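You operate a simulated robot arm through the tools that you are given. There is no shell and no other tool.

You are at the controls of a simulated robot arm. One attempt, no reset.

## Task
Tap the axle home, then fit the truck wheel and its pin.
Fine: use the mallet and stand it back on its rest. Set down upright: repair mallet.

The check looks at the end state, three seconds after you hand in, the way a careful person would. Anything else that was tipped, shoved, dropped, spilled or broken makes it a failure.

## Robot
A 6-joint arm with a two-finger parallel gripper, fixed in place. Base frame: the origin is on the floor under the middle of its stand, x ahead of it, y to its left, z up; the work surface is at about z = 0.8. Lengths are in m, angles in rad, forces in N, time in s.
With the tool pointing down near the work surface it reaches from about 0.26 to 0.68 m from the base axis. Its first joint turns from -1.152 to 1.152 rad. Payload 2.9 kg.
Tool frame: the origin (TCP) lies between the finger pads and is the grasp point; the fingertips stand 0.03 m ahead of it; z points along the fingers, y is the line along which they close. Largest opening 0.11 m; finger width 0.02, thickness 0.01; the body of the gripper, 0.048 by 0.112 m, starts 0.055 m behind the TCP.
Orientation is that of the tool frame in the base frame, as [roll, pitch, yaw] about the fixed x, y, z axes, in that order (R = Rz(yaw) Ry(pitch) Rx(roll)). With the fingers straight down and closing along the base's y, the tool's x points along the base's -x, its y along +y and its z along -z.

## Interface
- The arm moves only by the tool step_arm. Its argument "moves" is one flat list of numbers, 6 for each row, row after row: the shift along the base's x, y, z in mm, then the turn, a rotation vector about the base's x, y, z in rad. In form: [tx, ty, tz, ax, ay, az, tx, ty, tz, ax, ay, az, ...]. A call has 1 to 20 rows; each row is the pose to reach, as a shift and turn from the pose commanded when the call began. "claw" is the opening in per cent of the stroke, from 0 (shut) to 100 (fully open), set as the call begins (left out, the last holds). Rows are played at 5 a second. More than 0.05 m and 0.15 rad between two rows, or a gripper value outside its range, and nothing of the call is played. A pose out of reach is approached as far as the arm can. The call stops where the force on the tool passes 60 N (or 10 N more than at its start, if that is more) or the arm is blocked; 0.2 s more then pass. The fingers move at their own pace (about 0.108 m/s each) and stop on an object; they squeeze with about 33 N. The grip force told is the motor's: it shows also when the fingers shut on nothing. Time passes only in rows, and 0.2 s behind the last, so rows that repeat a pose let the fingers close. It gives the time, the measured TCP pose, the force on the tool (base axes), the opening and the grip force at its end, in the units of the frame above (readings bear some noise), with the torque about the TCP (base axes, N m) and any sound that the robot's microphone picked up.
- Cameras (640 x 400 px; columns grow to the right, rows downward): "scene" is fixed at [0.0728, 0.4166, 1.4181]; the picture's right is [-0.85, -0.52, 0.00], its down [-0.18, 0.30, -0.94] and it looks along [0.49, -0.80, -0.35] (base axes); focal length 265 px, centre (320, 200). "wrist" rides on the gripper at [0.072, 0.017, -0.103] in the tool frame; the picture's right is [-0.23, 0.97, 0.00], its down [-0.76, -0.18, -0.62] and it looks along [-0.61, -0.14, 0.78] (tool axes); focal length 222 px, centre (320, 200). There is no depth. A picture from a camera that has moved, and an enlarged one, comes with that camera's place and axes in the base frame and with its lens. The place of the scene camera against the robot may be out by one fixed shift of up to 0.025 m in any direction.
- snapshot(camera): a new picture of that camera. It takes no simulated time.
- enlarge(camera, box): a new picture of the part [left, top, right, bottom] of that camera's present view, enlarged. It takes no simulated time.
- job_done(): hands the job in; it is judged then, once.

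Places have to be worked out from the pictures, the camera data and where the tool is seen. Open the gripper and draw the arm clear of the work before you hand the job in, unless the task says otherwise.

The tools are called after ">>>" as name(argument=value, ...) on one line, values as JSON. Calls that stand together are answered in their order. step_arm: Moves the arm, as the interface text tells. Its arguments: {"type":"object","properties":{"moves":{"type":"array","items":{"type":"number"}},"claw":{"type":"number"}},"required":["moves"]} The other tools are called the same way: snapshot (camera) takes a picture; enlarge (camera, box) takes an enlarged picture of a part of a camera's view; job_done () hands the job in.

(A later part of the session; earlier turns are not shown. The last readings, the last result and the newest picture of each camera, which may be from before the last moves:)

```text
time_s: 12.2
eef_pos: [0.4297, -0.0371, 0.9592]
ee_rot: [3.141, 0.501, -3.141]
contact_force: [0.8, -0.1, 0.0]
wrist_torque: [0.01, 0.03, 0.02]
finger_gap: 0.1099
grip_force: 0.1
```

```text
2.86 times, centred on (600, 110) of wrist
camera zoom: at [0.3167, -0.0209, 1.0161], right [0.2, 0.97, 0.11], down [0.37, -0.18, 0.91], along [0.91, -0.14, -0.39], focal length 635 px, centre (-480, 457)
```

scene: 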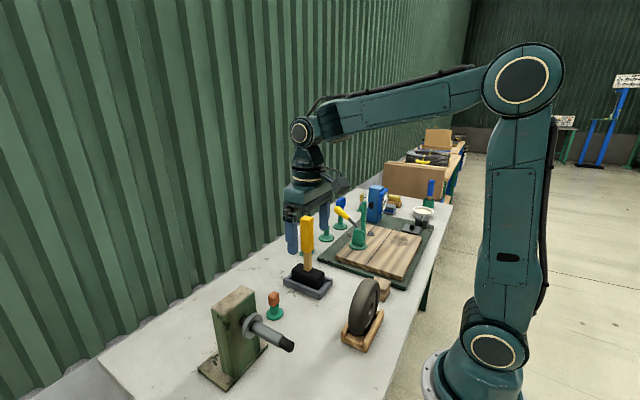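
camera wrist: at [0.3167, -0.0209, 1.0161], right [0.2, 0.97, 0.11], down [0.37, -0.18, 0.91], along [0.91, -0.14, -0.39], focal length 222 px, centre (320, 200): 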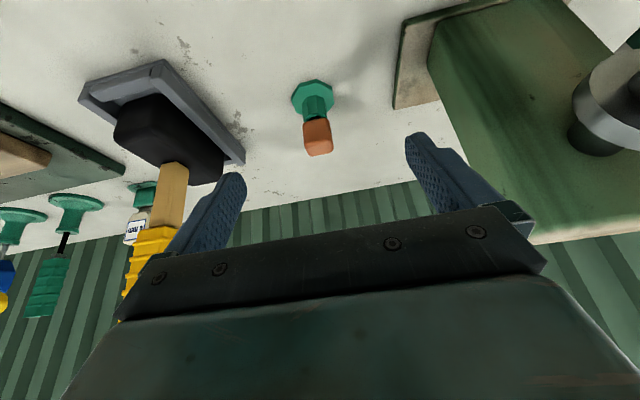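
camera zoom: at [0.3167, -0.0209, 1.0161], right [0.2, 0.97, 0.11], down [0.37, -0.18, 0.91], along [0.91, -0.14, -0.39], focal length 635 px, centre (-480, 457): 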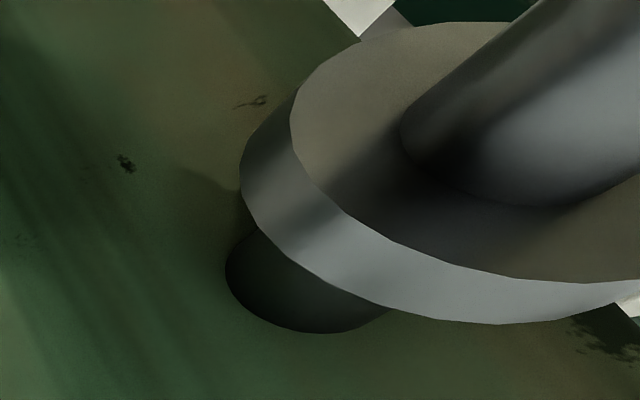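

In this model, holes are drawn as black discs (the stand's post has one under the pin). I'll start with the mallet: rise, level the tool and get precise views of its handle.

>>> step_arm(moves=[0, 0, 45, 0, 0.08, 0, 0, 0, 90, 0, 0.16, 0, 0, 0, 135, 0, 0.25, 0, 0, -20, 180, 0, 0.33, 0, 0, -50, 215, 0, 0.42, 0, -10, -90, 240, 0, 0.501, 0, -10, -130, 260, 0, 0.501, 0, -10, -165, 280, 0, 0.501, 0, -10, -165, 280, 0, 0.501, 0])

>>> snapshot(camera="wrist")

>>> snapshot(camera="scene")

```text
time_s: 14.2
eef_pos: [0.4173, -0.2017, 1.2374]
ee_rot: [-3.141, -0.002, -3.141]
contact_force: [0.4, -0.4, -0.3]
wrist_torque: [0.0, 0.0, 0.0]
finger_gap: 0.11
grip_force: 0.1
```

```text
taken
camera wrist: at [0.346, -0.1848, 1.3418], right [0.23, 0.97, 0.0], down [0.76, -0.18, 0.62], along [0.61, -0.14, -0.78], focal length 222 px, centre (320, 200)
```

wrist: 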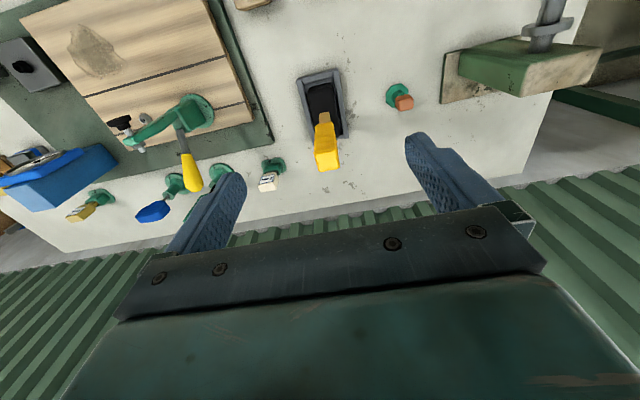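

```text
taken
```

scene: 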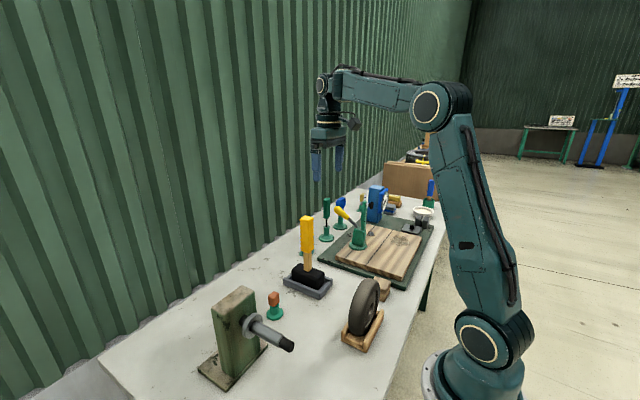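

>>> enlarge(camera="wrist", box=[280, 55, 370, 185])

>>> enlarge(camera="scene", box=[270, 205, 345, 305])

```text
3.08 times, centred on (325, 120) of wrist
camera zoom: at [0.346, -0.1848, 1.3418], right [0.23, 0.97, 0.0], down [0.76, -0.18, 0.62], along [0.61, -0.14, -0.78], focal length 684 px, centre (305, 446)
```

zoom: 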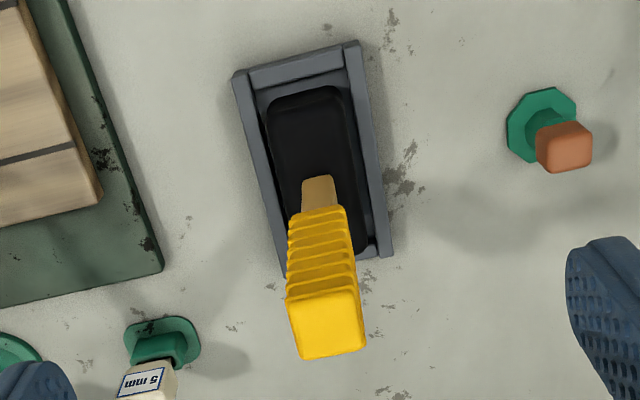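

```text
4.00 times, centred on (308, 255) of scene
camera zoom: at [0.0728, 0.4166, 1.4181], right [-0.85, -0.52, 0.0], down [-0.18, 0.3, -0.94], along [0.49, -0.8, -0.35], focal length 1061 px, centre (370, -20)
```

zoom: 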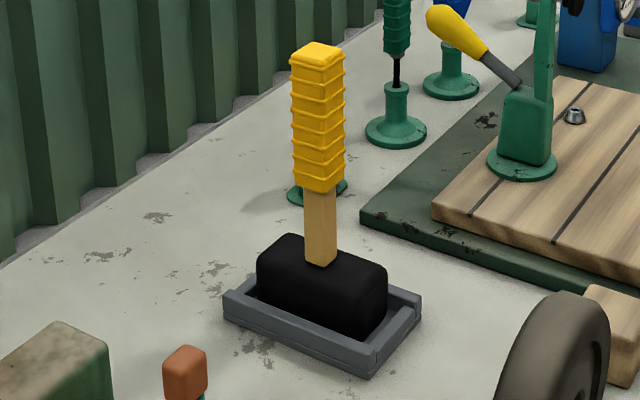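

The mallet triangulates well: handle top at (0.4995, -0.2105, 1.056), head about 0.118 long in x and centred at (0.4965, -0.2095), with faces aligned to x and y. I'll yaw the tool +90° so the fingers close along x, the striking direction, and move above the handle.

>>> step_arm(moves=[0, 0, 0, 0, 0, 0.143, 0, 0, 0, 0, 0, 0.286, 0, 0, 0, 0, 0, 0.428, 0, 0, 0, 0, 0, 0.571, 0, 0, 0, 0, 0, 0.714, 0, 0, 0, 0, 0, 0.857, 15, -2, 0, 0, 0, 1.0, 30, -4, 0, 0, 0, 1.142, 45, -5, 0, 0, 0, 1.285, 60, -7, -10, 0, 0, 1.428, 82, -9, -30, 0, 0, 1.571, 82, -9, -30, 0, 0, 1.571])

>>> snapshot(camera="wrist")

>>> snapshot(camera="scene")

```text
time_s: 16.8
eef_pos: [0.5001, -0.2122, 1.2091]
ee_rot: [-3.141, -0.001, -1.569]
contact_force: [-0.8, -0.5, 0.2]
wrist_torque: [0.02, 0.0, -0.03]
finger_gap: 0.11
grip_force: 0.1
```

```text
taken
camera wrist: at [0.4843, -0.2849, 1.3131], right [-0.97, 0.22, 0.0], down [0.18, 0.76, 0.62], along [0.14, 0.61, -0.78], focal length 222 px, centre (320, 200)
```

wrist: 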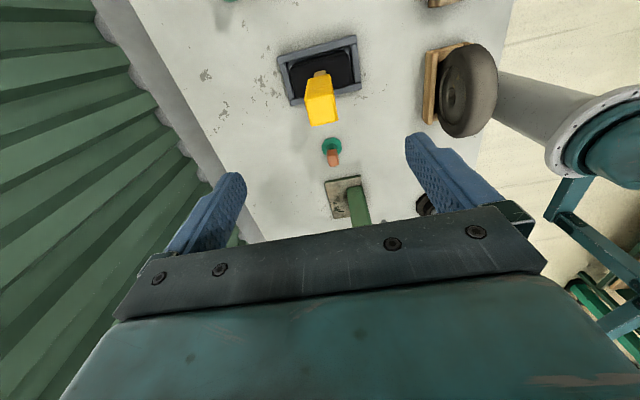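

```text
taken
```

scene: 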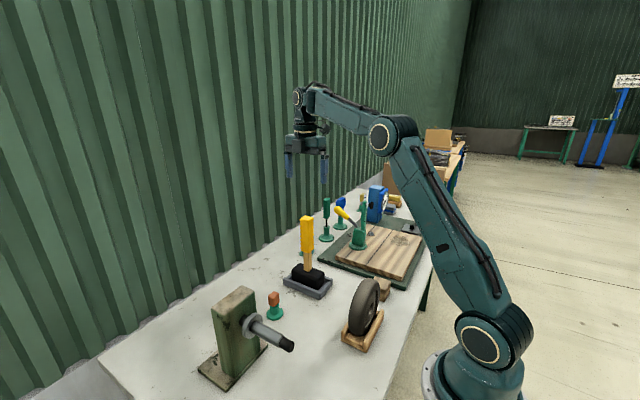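

The yaw worked. I'll zoom in to verify the handle's position from this viewpoint before descending.

>>> enlarge(camera="wrist", box=[260, 20, 380, 140])

>>> enlarge(camera="wrist", box=[410, 0, 520, 150])

>>> enlarge(camera="wrist", box=[310, 130, 450, 240])

```text
3.33 times, centred on (320, 80) of wrist
camera zoom: at [0.4843, -0.2849, 1.3131], right [-0.97, 0.22, 0.0], down [0.18, 0.76, 0.62], along [0.14, 0.61, -0.78], focal length 740 px, centre (320, 600)
```

zoom: 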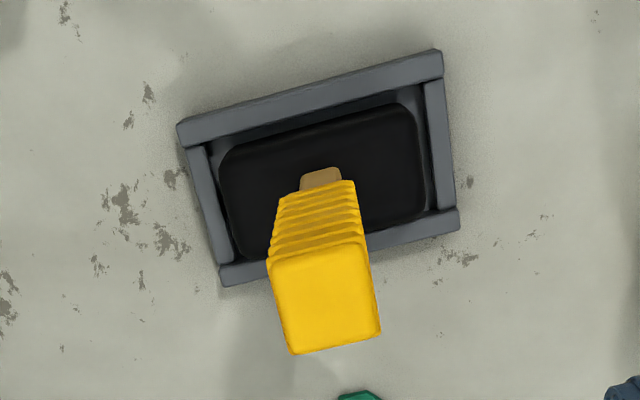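

```text
2.67 times, centred on (465, 75) of wrist
camera zoom: at [0.4843, -0.2849, 1.3131], right [-0.97, 0.22, 0.0], down [0.18, 0.76, 0.62], along [0.14, 0.61, -0.78], focal length 592 px, centre (-67, 533)
```

zoom: 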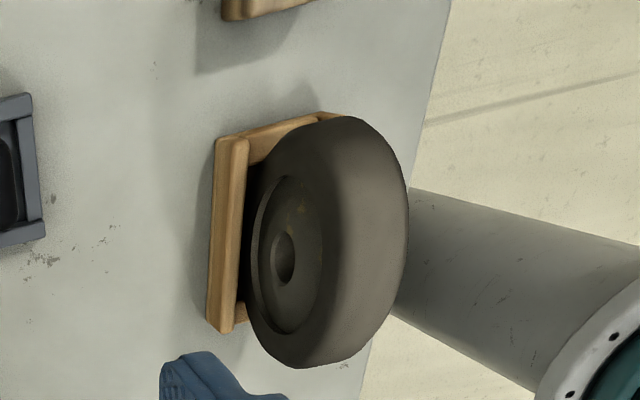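

```text
3.64 times, centred on (380, 185) of wrist
camera zoom: at [0.4843, -0.2849, 1.3131], right [-0.97, 0.22, 0.0], down [0.18, 0.76, 0.62], along [0.14, 0.61, -0.78], focal length 808 px, centre (102, 254)
```

zoom: 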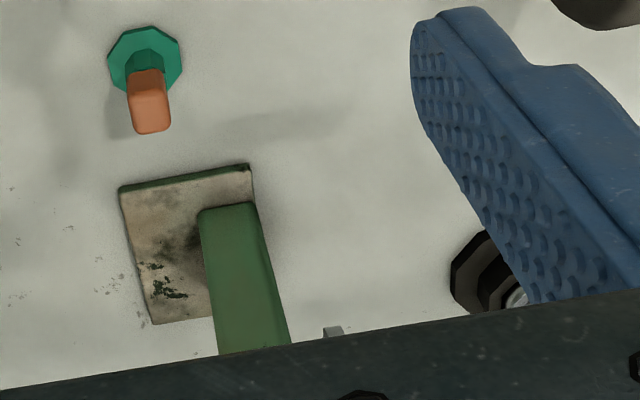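

The handle centre agrees at (0.499, -0.211), right under the TCP. I'll descend to z≈1.012 with the fingers open, then close on the yellow grip.

>>> step_arm(moves=[-1, 1, -45, 0, 0, 0, -1, 1, -90, 0, 0, 0, -1, 1, -135, 0, 0, 0, -1, 1, -170, 0, 0, 0, -1, 1, -197, 0, 0, 0, -1, 1, -197, 0, 0, 0], claw=100)

>>> step_arm(moves=[0, 0, 0, 0, 0, 0, 0, 0, 0, 0, 0, 0, 0, 0, 0, 0, 0, 0, 0, 0, 0, 0, 0, 0, 0, 0, 0, 0, 0, 0], claw=0)

>>> snapshot(camera="wrist")

>>> enlarge(camera="scene", box=[260, 160, 360, 310])

```text
time_s: 18.2
eef_pos: [0.501, -0.2085, 1.0112]
ee_rot: [-3.142, 0.0, -1.571]
contact_force: [0.9, 0.2, 0.8]
wrist_torque: [0.02, 0.01, 0.02]
finger_gap: 0.1101
grip_force: 0.1
```

```text
time_s: 19.4
eef_pos: [0.5011, -0.2108, 1.0134]
ee_rot: [3.141, 0.0, -1.57]
contact_force: [-7.9, 0.1, 4.7]
wrist_torque: [-0.06, 0.86, 0.0]
finger_gap: 0.032
grip_force: 32.8
```

```text
taken
camera wrist: at [0.484, -0.282, 1.1165], right [-0.97, 0.23, 0.0], down [0.18, 0.76, 0.62], along [0.14, 0.61, -0.78], focal length 222 px, centre (320, 200)
```

wrist: 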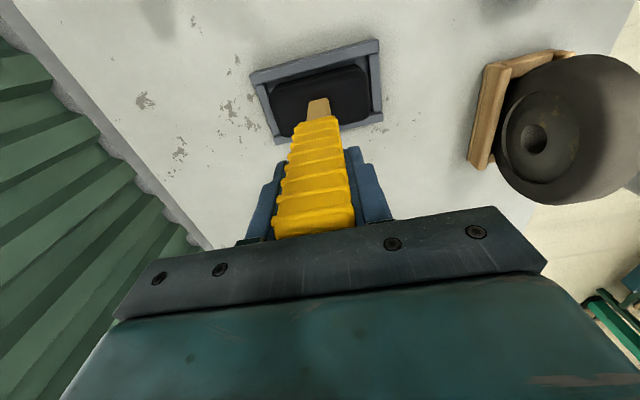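

```text
2.67 times, centred on (310, 235) of scene
camera zoom: at [0.0725, 0.4166, 1.4181], right [-0.85, -0.52, 0.0], down [-0.18, 0.3, -0.94], along [0.49, -0.8, -0.35], focal length 708 px, centre (347, 107)
```

zoom: 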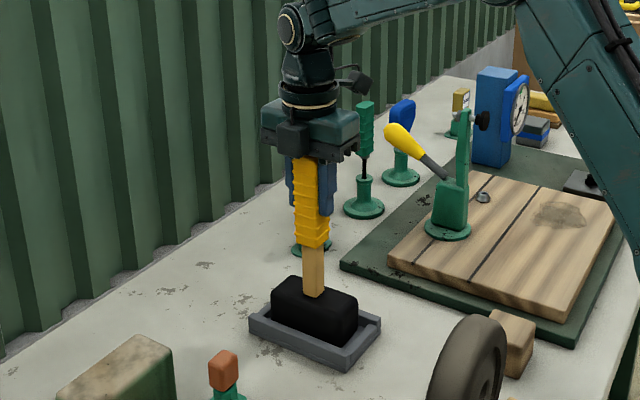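

The grip is on the handle (gap 32 mm). I'll lift straight up 140 mm and check the load and how the mallet hangs.

>>> step_arm(moves=[0, 0, 5, 0, 0, 0, 0, 0, 20, 0, 0, 0, 0, 0, 50, 0, 0, 0, 0, 0, 80, 0, 0, 0, 0, 0, 110, 0, 0, 0, 0, 0, 140, 0, 0, 0, 0, 0, 140, 0, 0, 0])

>>> enlarge(camera="scene", box=[250, 120, 370, 310])

>>> snapshot(camera="wrist")

```text
time_s: 21.0
eef_pos: [0.5019, -0.2087, 1.1551]
ee_rot: [-3.141, 0.0, -1.572]
contact_force: [-0.3, 0.9, -8.2]
wrist_torque: [-0.01, 0.0, 0.0]
finger_gap: 0.0323
grip_force: 33.3
```

```text
2.11 times, centred on (310, 215) of scene
camera zoom: at [0.0729, 0.4165, 1.4181], right [-0.85, -0.52, 0.0], down [-0.18, 0.3, -0.94], along [0.49, -0.8, -0.35], focal length 559 px, centre (341, 168)
```

zoom: 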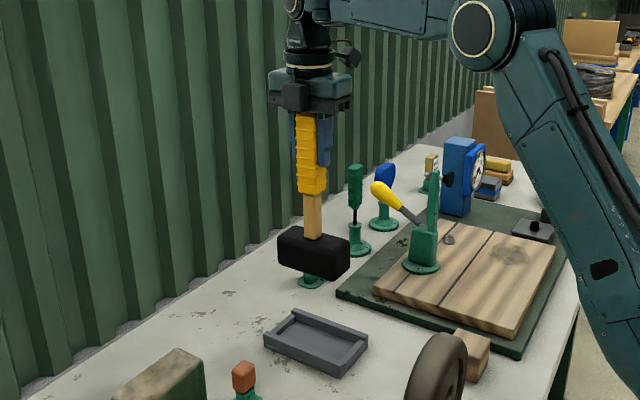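

```text
taken
camera wrist: at [0.4844, -0.2815, 1.2594], right [-0.97, 0.23, 0.0], down [0.18, 0.76, 0.62], along [0.14, 0.61, -0.78], focal length 222 px, centre (320, 200)
```

wrist: 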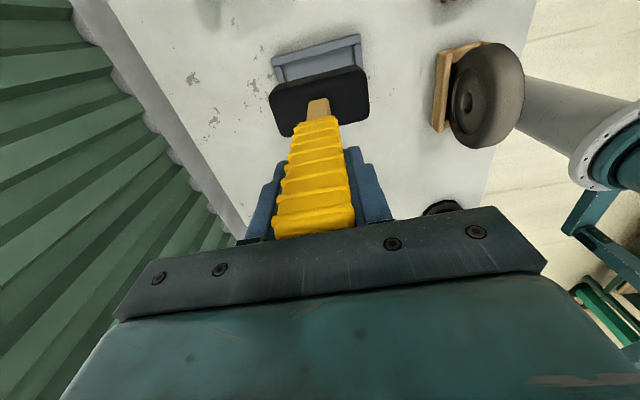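

The mallet weighs about 0.84 kg and hangs straight in the grip. I'll carry it around toward the robot side of the axle tip, clear of the pin, wheel and post.

>>> step_arm(moves=[-25, 35, 0, 0, 0, 0, -50, 70, 0, 0, 0, 0, -75, 105, 0, 0, 0, 0, -100, 140, 0, 0, 0, 0, -130, 170, 0, 0, 0, 0, -160, 200, 0, 0, 0, 0, -190, 230, 0, 0, 0, 0, -225, 240, 0, 0, 0, 0, -225, 240, 0, 0, 0, 0])

>>> snapshot(camera="scene")

>>> snapshot(camera="wrist")

```text
time_s: 23.0
eef_pos: [0.2748, 0.0302, 1.1515]
ee_rot: [3.14, 0.001, -1.572]
contact_force: [0.0, -0.1, -7.7]
wrist_torque: [-0.02, 0.02, 0.01]
finger_gap: 0.032
grip_force: 33.1
```

```text
taken
```

scene: 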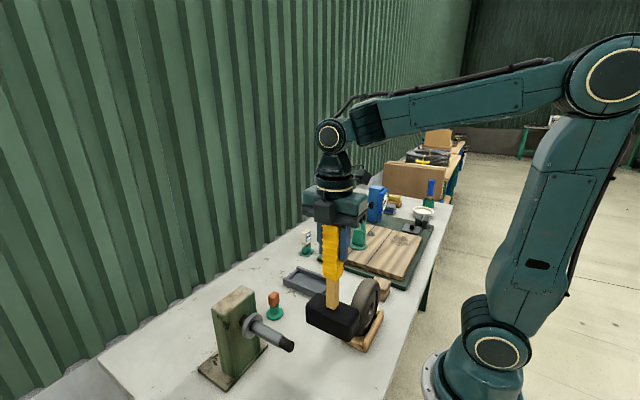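

```text
taken
camera wrist: at [0.2588, -0.0424, 1.2556], right [-0.97, 0.23, 0.0], down [0.18, 0.76, 0.62], along [0.14, 0.61, -0.78], focal length 222 px, centre (320, 200)
```

wrist: 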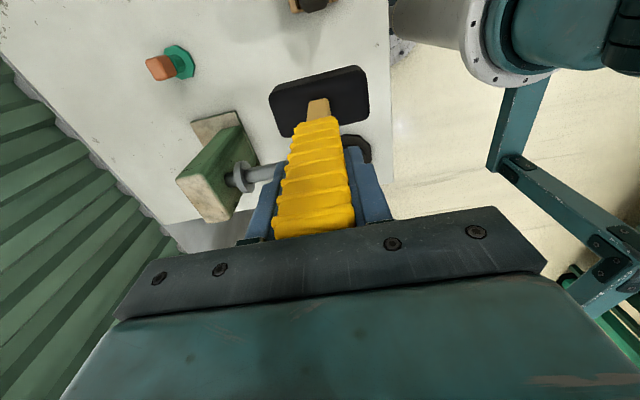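

Path is clear. I'll move to a standoff behind the axle tip near (0.215, 0.12) with the head at axle height, in small steps to check reach.

>>> step_arm(moves=[-25, 5, -8, 0, 0, 0, -45, 8, -15, 0, 0, 0, -58, 15, -22, 0, 0, 0, -60, 40, -29, 0, 0, 0, -60, 65, -29, 0, 0, 0, -60, 90, -29, 0, 0, 0, -60, 90, -29, 0, 0, 0])

>>> snapshot(camera="scene")

>>> snapshot(camera="wrist")

```text
time_s: 24.6
eef_pos: [0.2144, 0.1223, 1.124]
ee_rot: [-3.141, 0.001, -1.569]
contact_force: [-0.5, -0.1, -8.6]
wrist_torque: [0.01, -0.02, 0.0]
finger_gap: 0.0318
grip_force: 33.3
```

```text
taken
```

scene: 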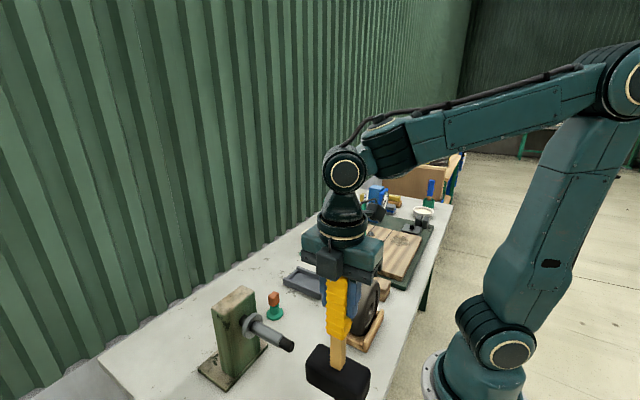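

```text
taken
camera wrist: at [0.1974, 0.0487, 1.2277], right [-0.97, 0.23, 0.0], down [0.18, 0.76, 0.62], along [0.14, 0.61, -0.78], focal length 222 px, centre (320, 200)
```

wrist: 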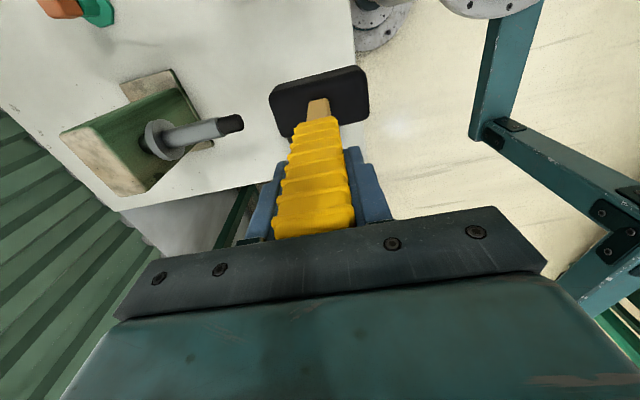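

It reached the standoff. I'll zoom in to check the head against the axle tip in height and side.

>>> enlarge(camera="wrist", box=[130, 50, 390, 190])

>>> enlarge(camera="scene", box=[200, 280, 390, 400])

```text
2.46 times, centred on (260, 120) of wrist
camera zoom: at [0.1974, 0.0487, 1.2277], right [-0.97, 0.23, 0.0], down [0.18, 0.76, 0.62], along [0.14, 0.61, -0.78], focal length 547 px, centre (468, 397)
```

zoom: 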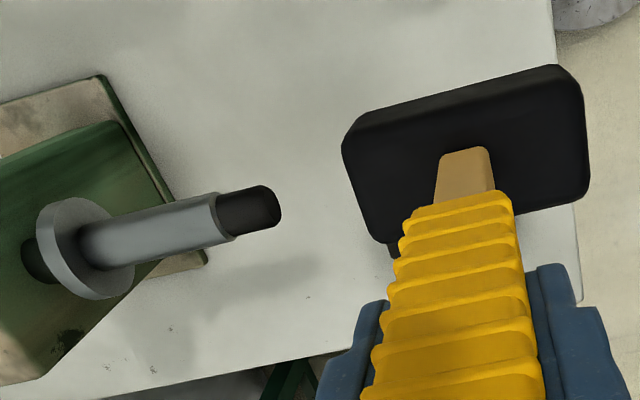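

```text
3.33 times, centred on (295, 340) of scene
camera zoom: at [0.0728, 0.4166, 1.4181], right [-0.85, -0.52, 0.0], down [-0.18, 0.3, -0.94], along [0.49, -0.8, -0.35], focal length 884 px, centre (403, -267)
```

zoom: 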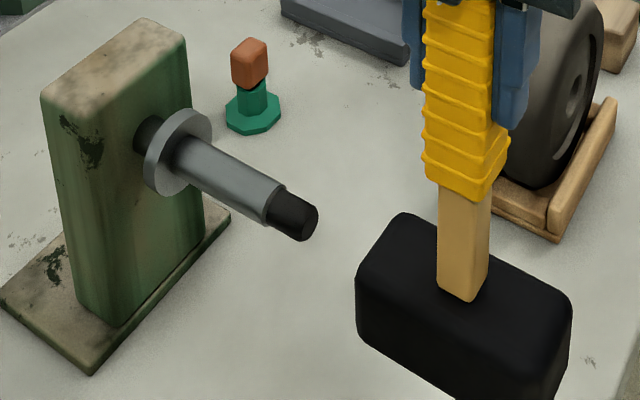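

I'll zoom harder on the axle tip and mallet head to pin down their relative heights.

>>> enlarge(camera="wrist", box=[205, 105, 255, 150])

>>> enlarge(camera="wrist", box=[255, 60, 385, 150])

>>> enlarge(camera="scene", box=[260, 320, 390, 400])

```text
8.89 times, centred on (230, 128) of wrist
camera zoom: at [0.1974, 0.0487, 1.2277], right [-0.97, 0.23, 0.0], down [0.18, 0.76, 0.62], along [0.14, 0.61, -0.78], focal length 1974 px, centre (1120, 844)
```

zoom: 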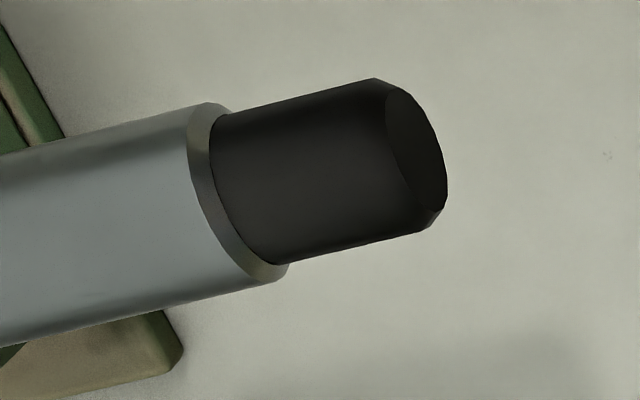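

```text
4.44 times, centred on (320, 105) of wrist
camera zoom: at [0.1974, 0.0487, 1.2277], right [-0.97, 0.23, 0.0], down [0.18, 0.76, 0.62], along [0.14, 0.61, -0.78], focal length 987 px, centre (320, 622)
```

zoom: 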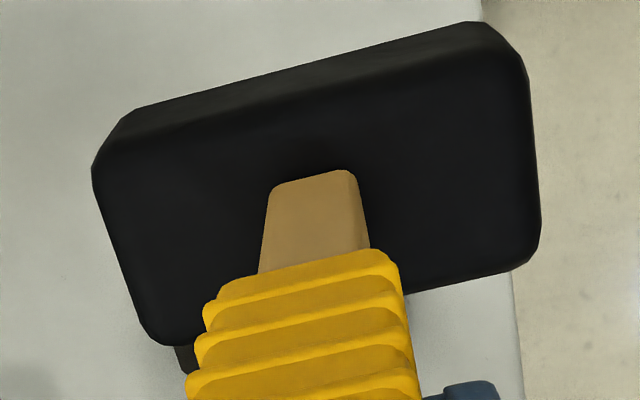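

```text
4.92 times, centred on (325, 360) of scene
camera zoom: at [0.0728, 0.4166, 1.4181], right [-0.85, -0.52, 0.0], down [-0.18, 0.3, -0.94], along [0.49, -0.8, -0.35], focal length 1306 px, centre (295, -588)
```

zoom: 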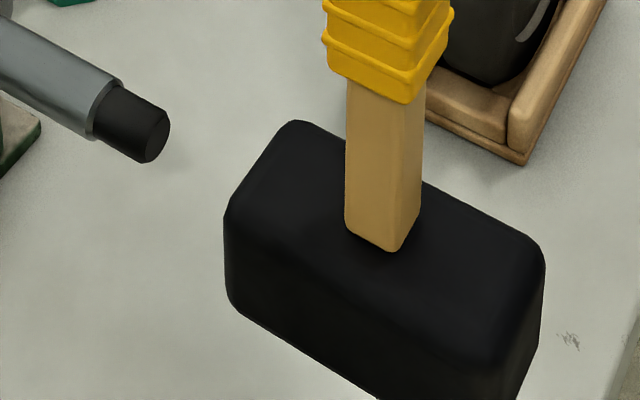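

The tip centre is at (0.3163, 0.1203, 0.949), and the head is centred on it within a few mm, with about a 43 mm gap. I'll make a first light tap just past the contact point and draw back, then look at the effect.

>>> step_arm(moves=[12, 0, -2, 0, 0, 0, 48, 0, -2, 0, 0, 0, 20, 0, -2, 0, 0, 0, 5, 0, -2, 0, 0, 0, 5, 0, -2, 0, 0, 0])

>>> enlarge(camera="wrist", box=[130, 50, 390, 190])

>>> enlarge(camera="scene", box=[200, 280, 390, 400])

```text
time_s: 25.8
eef_pos: [0.2203, 0.1203, 1.1231]
ee_rot: [3.14, -0.001, -1.572]
contact_force: [0.6, 0.1, -8.4]
wrist_torque: [0.0, 0.03, 0.0]
finger_gap: 0.0321
grip_force: 32.9
```

```text
2.46 times, centred on (260, 120) of wrist
camera zoom: at [0.2031, 0.0473, 1.2276], right [-0.97, 0.23, 0.0], down [0.18, 0.76, 0.62], along [0.14, 0.61, -0.78], focal length 547 px, centre (468, 397)
```

zoom: 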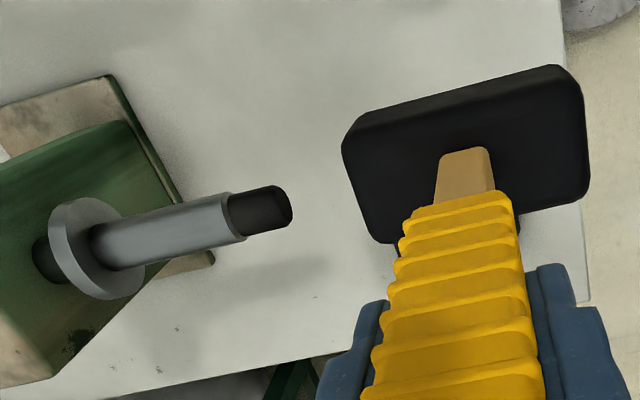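

```text
3.33 times, centred on (295, 340) of scene
camera zoom: at [0.0728, 0.4166, 1.4181], right [-0.85, -0.52, 0.0], down [-0.18, 0.3, -0.94], along [0.49, -0.8, -0.35], focal length 884 px, centre (403, -267)
```

zoom: 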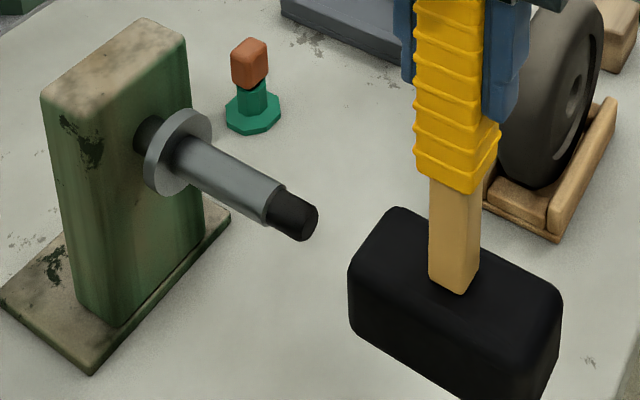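

No contact or sound yet: the stroke stopped short. I'll strike again with a slightly longer, faster stroke.

>>> step_arm(moves=[2, 0, 0, 0, 0, 0, 46, 0, 0, 0, 0, 0, 50, 0, 0, 0, 0, 0, 15, 0, 0, 0, 0, 0, 0, 0, 0, 0, 0, 0, 0, 0, 0, 0, 0, 0])

>>> enlarge(camera="wrist", box=[130, 50, 390, 190])

>>> enlarge(camera="scene", box=[200, 280, 390, 400])

```text
time_s: 27.2
eef_pos: [0.2211, 0.1189, 1.1218]
ee_rot: [3.141, -0.001, -1.571]
contact_force: [0.7, -0.5, -8.5]
wrist_torque: [-0.01, 0.01, 0.03]
finger_gap: 0.0319
grip_force: 32.9
```

```text
2.46 times, centred on (260, 120) of wrist
camera zoom: at [0.2036, 0.0467, 1.2254], right [-0.97, 0.23, 0.0], down [0.18, 0.76, 0.62], along [0.14, 0.61, -0.78], focal length 547 px, centre (468, 397)
```

zoom: 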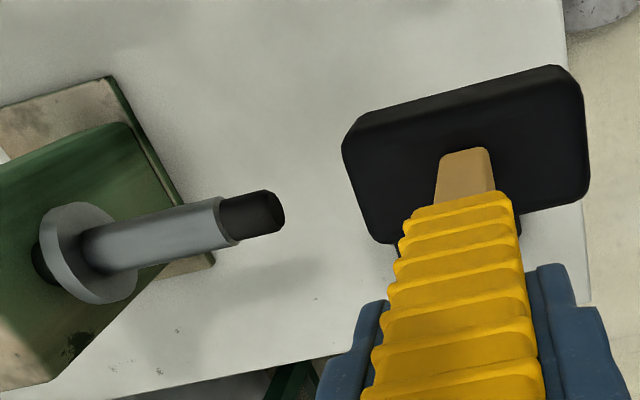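

```text
3.33 times, centred on (295, 340) of scene
camera zoom: at [0.0728, 0.4166, 1.4181], right [-0.85, -0.52, 0.0], down [-0.18, 0.3, -0.94], along [0.49, -0.8, -0.35], focal length 884 px, centre (403, -267)
```

zoom: 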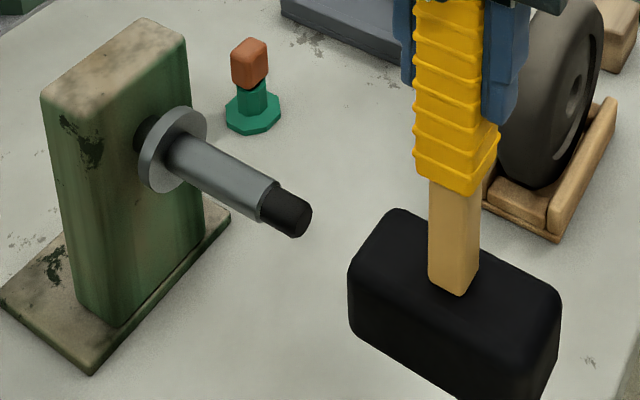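

The tap moved the axle in by several mm and the mallet stayed firm in the grip. I'll continue with slightly longer strokes.

>>> step_arm(moves=[10, 0, 0, 0, 0, 0, 52, 0, 0, 0, 0, 0, 56, 0, 0, 0, 0, 0, 25, 0, 0, 0, 0, 0, 10, 0, 0, 0, 0, 0, 10, 0, 0, 0, 0, 0])

>>> enlarge(camera="scene", box=[200, 280, 390, 400])

>>> enlarge(camera="wrist", box=[130, 50, 390, 190])

```text
time_s: 28.6
eef_pos: [0.2311, 0.1179, 1.1217]
ee_rot: [3.141, 0.0, -1.572]
contact_force: [0.9, 0.1, -8.5]
wrist_torque: [0.01, 0.01, -0.01]
finger_gap: 0.032
grip_force: 33.4
```

```text
3.33 times, centred on (295, 340) of scene
camera zoom: at [0.0728, 0.4166, 1.4181], right [-0.85, -0.52, 0.0], down [-0.18, 0.3, -0.94], along [0.49, -0.8, -0.35], focal length 884 px, centre (403, -267)
```

zoom: 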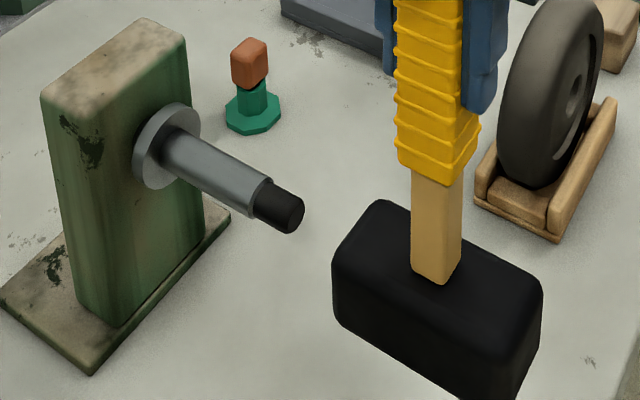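

```text
2.46 times, centred on (260, 120) of wrist
camera zoom: at [0.2145, 0.0457, 1.2253], right [-0.97, 0.23, 0.0], down [0.18, 0.76, 0.62], along [0.14, 0.61, -0.78], focal length 547 px, centre (468, 397)
```

zoom: 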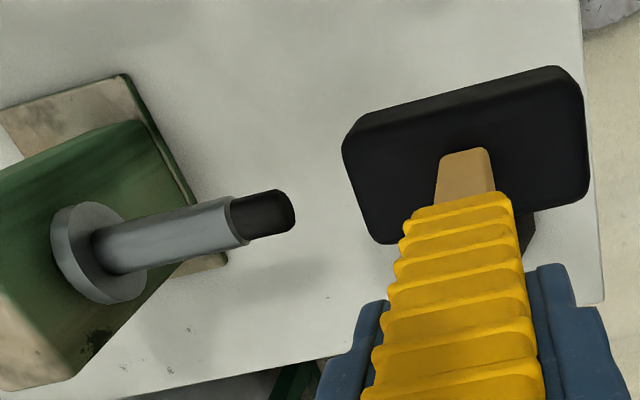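

The collar is much closer to the post. I'll zoom in on the gap before the next tap.

>>> enlarge(camera="scene", box=[225, 300, 275, 345])

>>> enlarge(camera="wrist", box=[130, 110, 200, 180])

```text
8.89 times, centred on (250, 322) of scene
camera zoom: at [0.0728, 0.4166, 1.4181], right [-0.85, -0.52, 0.0], down [-0.18, 0.3, -0.94], along [0.49, -0.8, -0.35], focal length 2359 px, centre (942, -889)
```

zoom: 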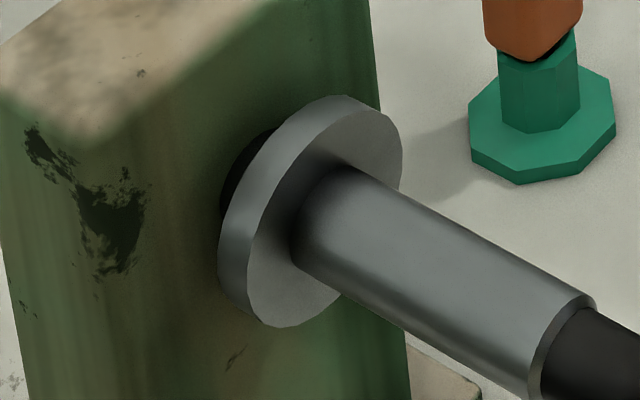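

```text
5.71 times, centred on (165, 145) of wrist
camera zoom: at [0.2145, 0.0457, 1.2253], right [-0.97, 0.23, 0.0], down [0.18, 0.76, 0.62], along [0.14, 0.61, -0.78], focal length 1269 px, centre (1206, 514)
```

zoom: 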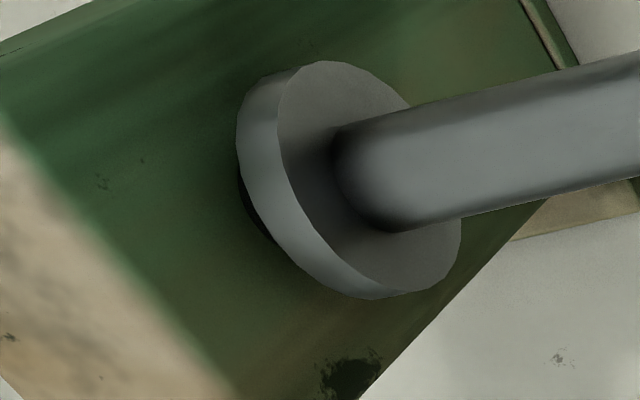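

There's still a small gap behind the collar. Another tap, a few mm deeper.

>>> step_arm(moves=[5, 0, 0, 0, 0, 0, 48, 0, 0, 0, 0, 0, 52, 0, 0, 0, 0, 0, 20, 0, 0, 0, 0, 0, 0, 0, 0, 0, 0, 0, 0, 0, 0, 0, 0, 0])

>>> enlarge(camera="scene", box=[225, 300, 275, 345])

>>> enlarge(camera="wrist", box=[130, 50, 390, 190])

```text
time_s: 30.0
eef_pos: [0.229, 0.1204, 1.1208]
ee_rot: [3.141, -0.001, -1.569]
contact_force: [-0.2, -0.1, -7.5]
wrist_torque: [-0.01, 0.01, 0.04]
finger_gap: 0.0318
grip_force: 32.7
```

```text
8.89 times, centred on (250, 322) of scene
camera zoom: at [0.0728, 0.4166, 1.4181], right [-0.85, -0.52, 0.0], down [-0.18, 0.3, -0.94], along [0.49, -0.8, -0.35], focal length 2359 px, centre (942, -889)
```

zoom: 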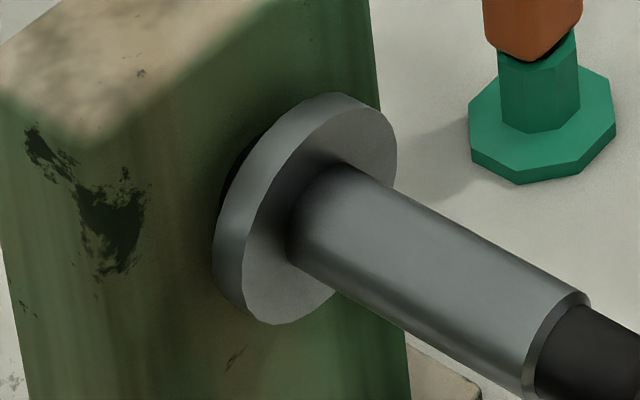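

```text
2.46 times, centred on (260, 120) of wrist
camera zoom: at [0.2132, 0.0472, 1.2252], right [-0.97, 0.23, 0.0], down [0.18, 0.76, 0.62], along [0.14, 0.61, -0.78], focal length 547 px, centre (468, 397)
```

zoom: 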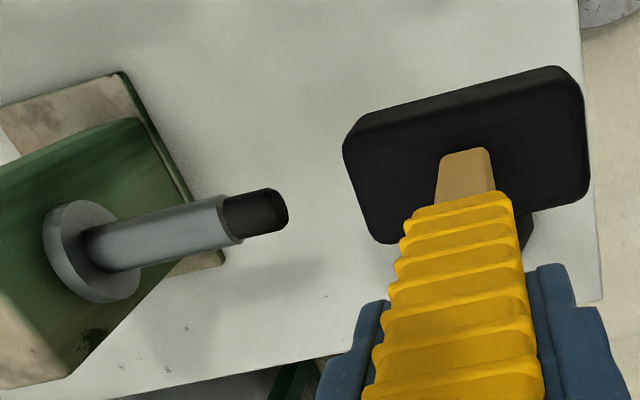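

It advanced about 2 mm. Next tap goes a little deeper.

>>> step_arm(moves=[8, 0, 0, 0, 0, 0, 52, 0, 0, 0, 0, 0, 57, 0, 0, 0, 0, 0, 57, 0, 0, 0, 0, 0, 20, 0, 0, 0, 0, 0, 0, 0, 0, 0, 0, 0, 0, 0, 0, 0, 0, 0])

>>> enlarge(camera="scene", box=[225, 300, 275, 345])

>>> enlarge(camera="wrist", box=[130, 50, 390, 190])

```text
time_s: 31.6
eef_pos: [0.2312, 0.1198, 1.1215]
ee_rot: [3.141, 0.0, -1.571]
contact_force: [0.7, 0.5, -8.7]
wrist_torque: [0.01, 0.01, -0.01]
finger_gap: 0.0317
grip_force: 33.2
```

```text
8.89 times, centred on (250, 322) of scene
camera zoom: at [0.0728, 0.4166, 1.4181], right [-0.85, -0.52, 0.0], down [-0.18, 0.3, -0.94], along [0.49, -0.8, -0.35], focal length 2359 px, centre (942, -889)
```

zoom: 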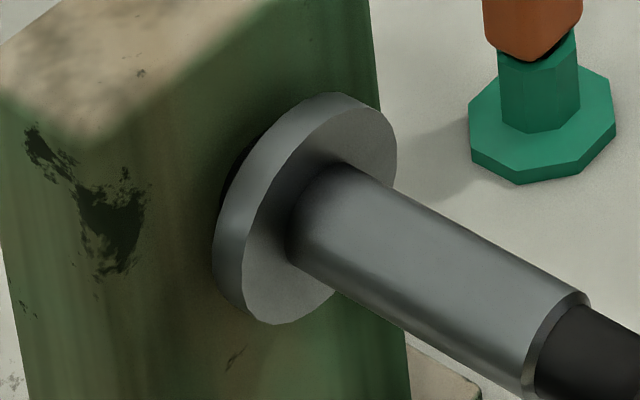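

```text
2.46 times, centred on (260, 120) of wrist
camera zoom: at [0.2137, 0.048, 1.2253], right [-0.97, 0.23, 0.0], down [0.18, 0.76, 0.62], along [0.14, 0.61, -0.78], focal length 547 px, centre (468, 397)
```

zoom: 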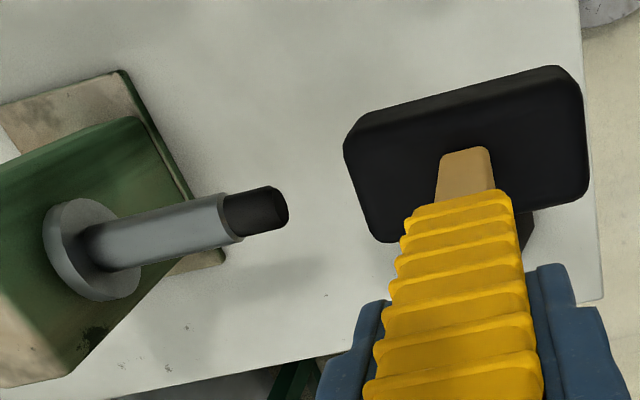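

The collar didn't move this time. I'll press gently to the same depth and read the contact force to learn whether the axle is against a stop.

>>> step_arm(moves=[20, 0, 0, 0, 0, 0, 35, 0, 0, 0, 0, 0, 45, 0, 0, 0, 0, 0, 50, 0, 0, 0, 0, 0, 50, 0, 0, 0, 0, 0])

>>> enlarge(camera="wrist", box=[130, 50, 390, 190])

>>> enlarge(camera="scene", box=[200, 280, 390, 400])

```text
time_s: 32.8
eef_pos: [0.2766, 0.1183, 1.1202]
ee_rot: [3.132, -0.004, -1.57]
contact_force: [-23.1, 3.8, 5.4]
wrist_torque: [0.52, 2.97, 0.12]
finger_gap: 0.0332
grip_force: 33.6
```

```text
2.46 times, centred on (260, 120) of wrist
camera zoom: at [0.2616, 0.0464, 1.2256], right [-0.97, 0.23, 0.01], down [0.18, 0.76, 0.62], along [0.13, 0.6, -0.79], focal length 547 px, centre (468, 397)
```

zoom: 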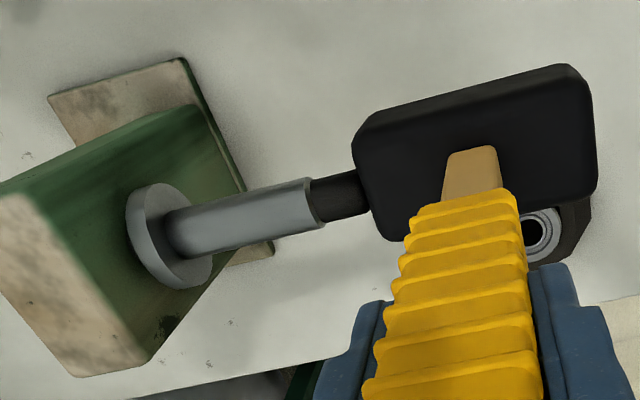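

```text
3.33 times, centred on (295, 340) of scene
camera zoom: at [0.0721, 0.4167, 1.4181], right [-0.85, -0.52, 0.0], down [-0.18, 0.3, -0.94], along [0.49, -0.8, -0.35], focal length 884 px, centre (403, -267)
```

zoom: 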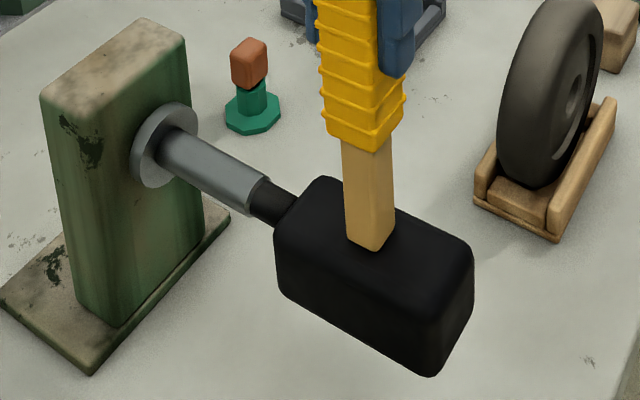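

The axle is resisting a 23 N static push. I'll zoom in on the collar/post junction from both cameras to see if any gap is left.

>>> enlarge(camera="scene", box=[232, 304, 262, 340])

>>> enlarge(camera="wrist", box=[165, 110, 235, 180])

```text
11.11 times, centred on (247, 322) of scene
camera zoom: at [0.0721, 0.4167, 1.4181], right [-0.85, -0.52, 0.0], down [-0.18, 0.3, -0.94], along [0.49, -0.8, -0.35], focal length 2948 px, centre (1131, -1156)
```

zoom: 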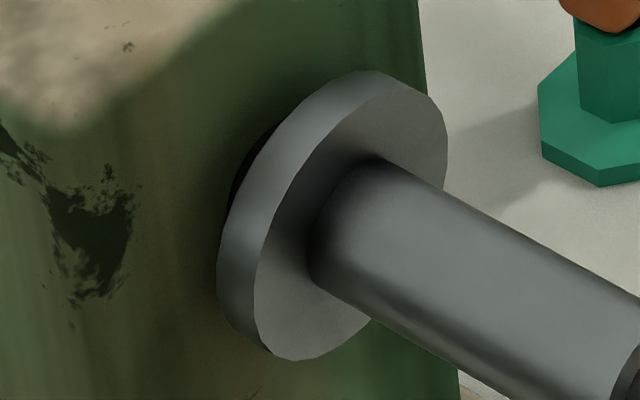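

```text
5.71 times, centred on (200, 145) of wrist
camera zoom: at [0.2616, 0.0464, 1.2256], right [-0.97, 0.23, 0.01], down [0.18, 0.76, 0.62], along [0.13, 0.6, -0.79], focal length 1269 px, centre (1006, 514)
```

zoom: 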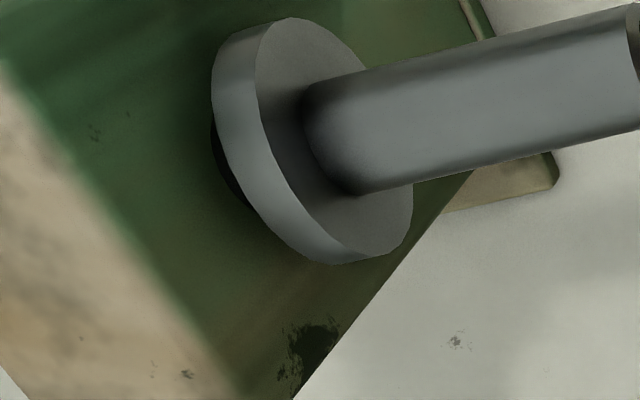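

A dark crescent is still visible behind the collar, so I estimate about 10 mm remains and a static push can't move it. I'll wind up with a backward tilt for a faster swing from the wrist.

>>> step_arm(moves=[-20, 0, 0, 0, 0, 0, -45, 0, 0, 0, 0.1, 0, -65, 0, 0, 0, 0.2, 0, -65, 1, 0, 0, 0.3, 0, -65, 1, 0, 0, 0.3, 0])

>>> enlarge(camera="scene", box=[200, 280, 390, 400])

```text
time_s: 34.0
eef_pos: [0.2149, 0.1188, 1.1211]
ee_rot: [2.841, -0.001, -1.571]
contact_force: [0.7, 0.1, -7.0]
wrist_torque: [-0.03, -0.35, -0.03]
finger_gap: 0.0322
grip_force: 33.3
```

```text
3.33 times, centred on (295, 340) of scene
camera zoom: at [0.0728, 0.4166, 1.4181], right [-0.85, -0.52, 0.0], down [-0.18, 0.3, -0.94], along [0.49, -0.8, -0.35], focal length 884 px, centre (403, -267)
```

zoom: 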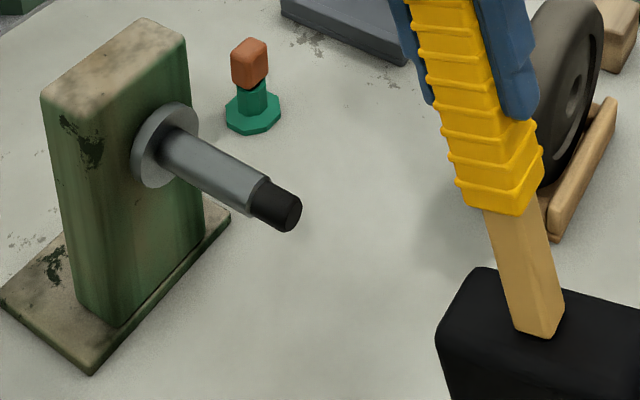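

Wound up as planned. Now I'll swing: translation and rotation combined give about 0.3 m/s at the head, followed by a retract.

>>> step_arm(moves=[8, 0, 0, 0, -0.06, 0, 40, 0, 0, 0, -0.2, 0, 73, 0, 0, 0, -0.32, 0, 35, 0, 0, 0, -0.28, 0, 5, 0, 0, 0, -0.28, 0, 5, 0, 0, 0, -0.28, 0])

>>> enlarge(camera="scene", box=[225, 300, 275, 345])

>>> enlarge(camera="scene", box=[200, 280, 390, 400])

```text
time_s: 35.4
eef_pos: [0.2185, 0.123, 1.1207]
ee_rot: [3.121, -0.001, -1.569]
contact_force: [0.2, -0.3, -7.6]
wrist_torque: [-0.01, -0.05, 0.01]
finger_gap: 0.0317
grip_force: 33.3
```

```text
8.89 times, centred on (250, 322) of scene
camera zoom: at [0.0728, 0.4166, 1.4181], right [-0.85, -0.52, 0.0], down [-0.18, 0.3, -0.94], along [0.49, -0.8, -0.35], focal length 2359 px, centre (942, -889)
```

zoom: 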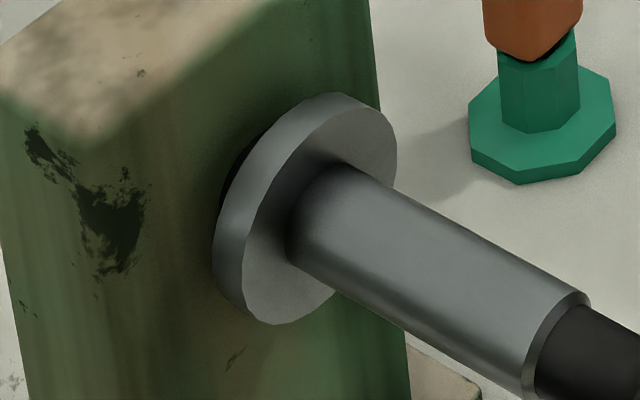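

```text
3.33 times, centred on (295, 340) of scene
camera zoom: at [0.0728, 0.4166, 1.4181], right [-0.85, -0.52, 0.0], down [-0.18, 0.3, -0.94], along [0.49, -0.8, -0.35], focal length 884 px, centre (403, -267)
```

zoom: 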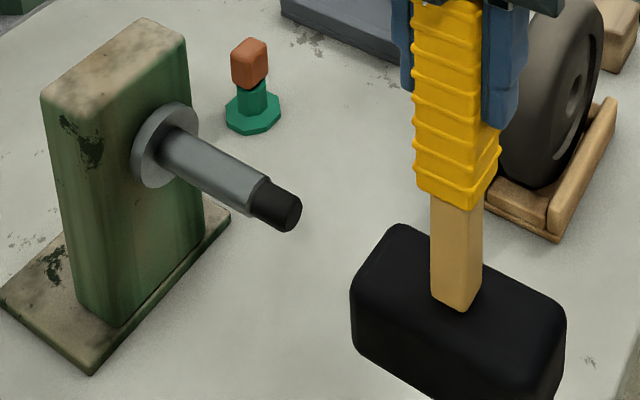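

The collar didn't move at all on a faster swing, and the mallet appears to have slid down slightly in the grip. I'll level the tool and measure the collar-to-post gap carefully.

>>> step_arm(moves=[-2, 0, 0, 0, -0.02, 0, -2, 0, 0, 0, -0.02, 0])

>>> enlarge(camera="wrist", box=[130, 90, 250, 190])

>>> enlarge(camera="wrist", box=[250, 50, 400, 240])

>>> enlarge(camera="scene", box=[300, 200, 390, 400])

```text
time_s: 36.0
eef_pos: [0.2182, 0.1221, 1.1206]
ee_rot: [3.141, 0.0, -1.57]
contact_force: [1.2, 0.4, -7.0]
wrist_torque: [0.0, 0.0, 0.0]
finger_gap: 0.032
grip_force: 33.2
```

```text
4.00 times, centred on (190, 140) of wrist
camera zoom: at [0.2006, 0.0491, 1.2255], right [-0.97, 0.23, 0.0], down [0.18, 0.76, 0.62], along [0.14, 0.61, -0.78], focal length 888 px, centre (840, 440)
```

zoom: 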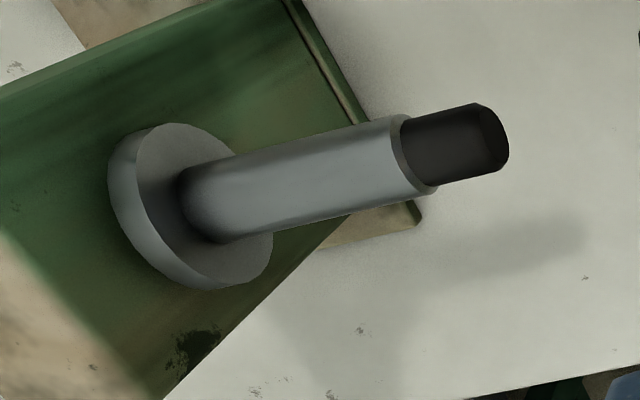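

```text
2.11 times, centred on (325, 145) of wrist
camera zoom: at [0.2006, 0.0491, 1.2255], right [-0.97, 0.23, 0.0], down [0.18, 0.76, 0.62], along [0.14, 0.61, -0.78], focal length 468 px, centre (310, 316)
```

zoom: 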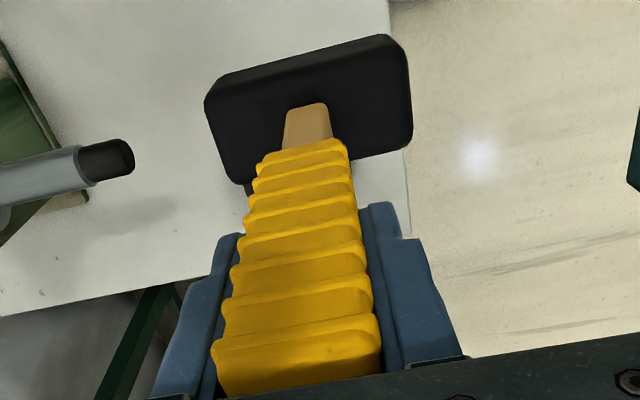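

```text
2.00 times, centred on (345, 300) of scene
camera zoom: at [0.0728, 0.4166, 1.4181], right [-0.85, -0.52, 0.0], down [-0.18, 0.3, -0.94], along [0.49, -0.8, -0.35], focal length 531 px, centre (270, 0)
```

zoom: 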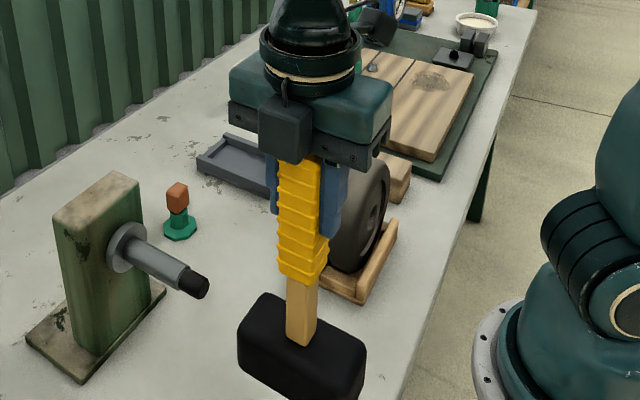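

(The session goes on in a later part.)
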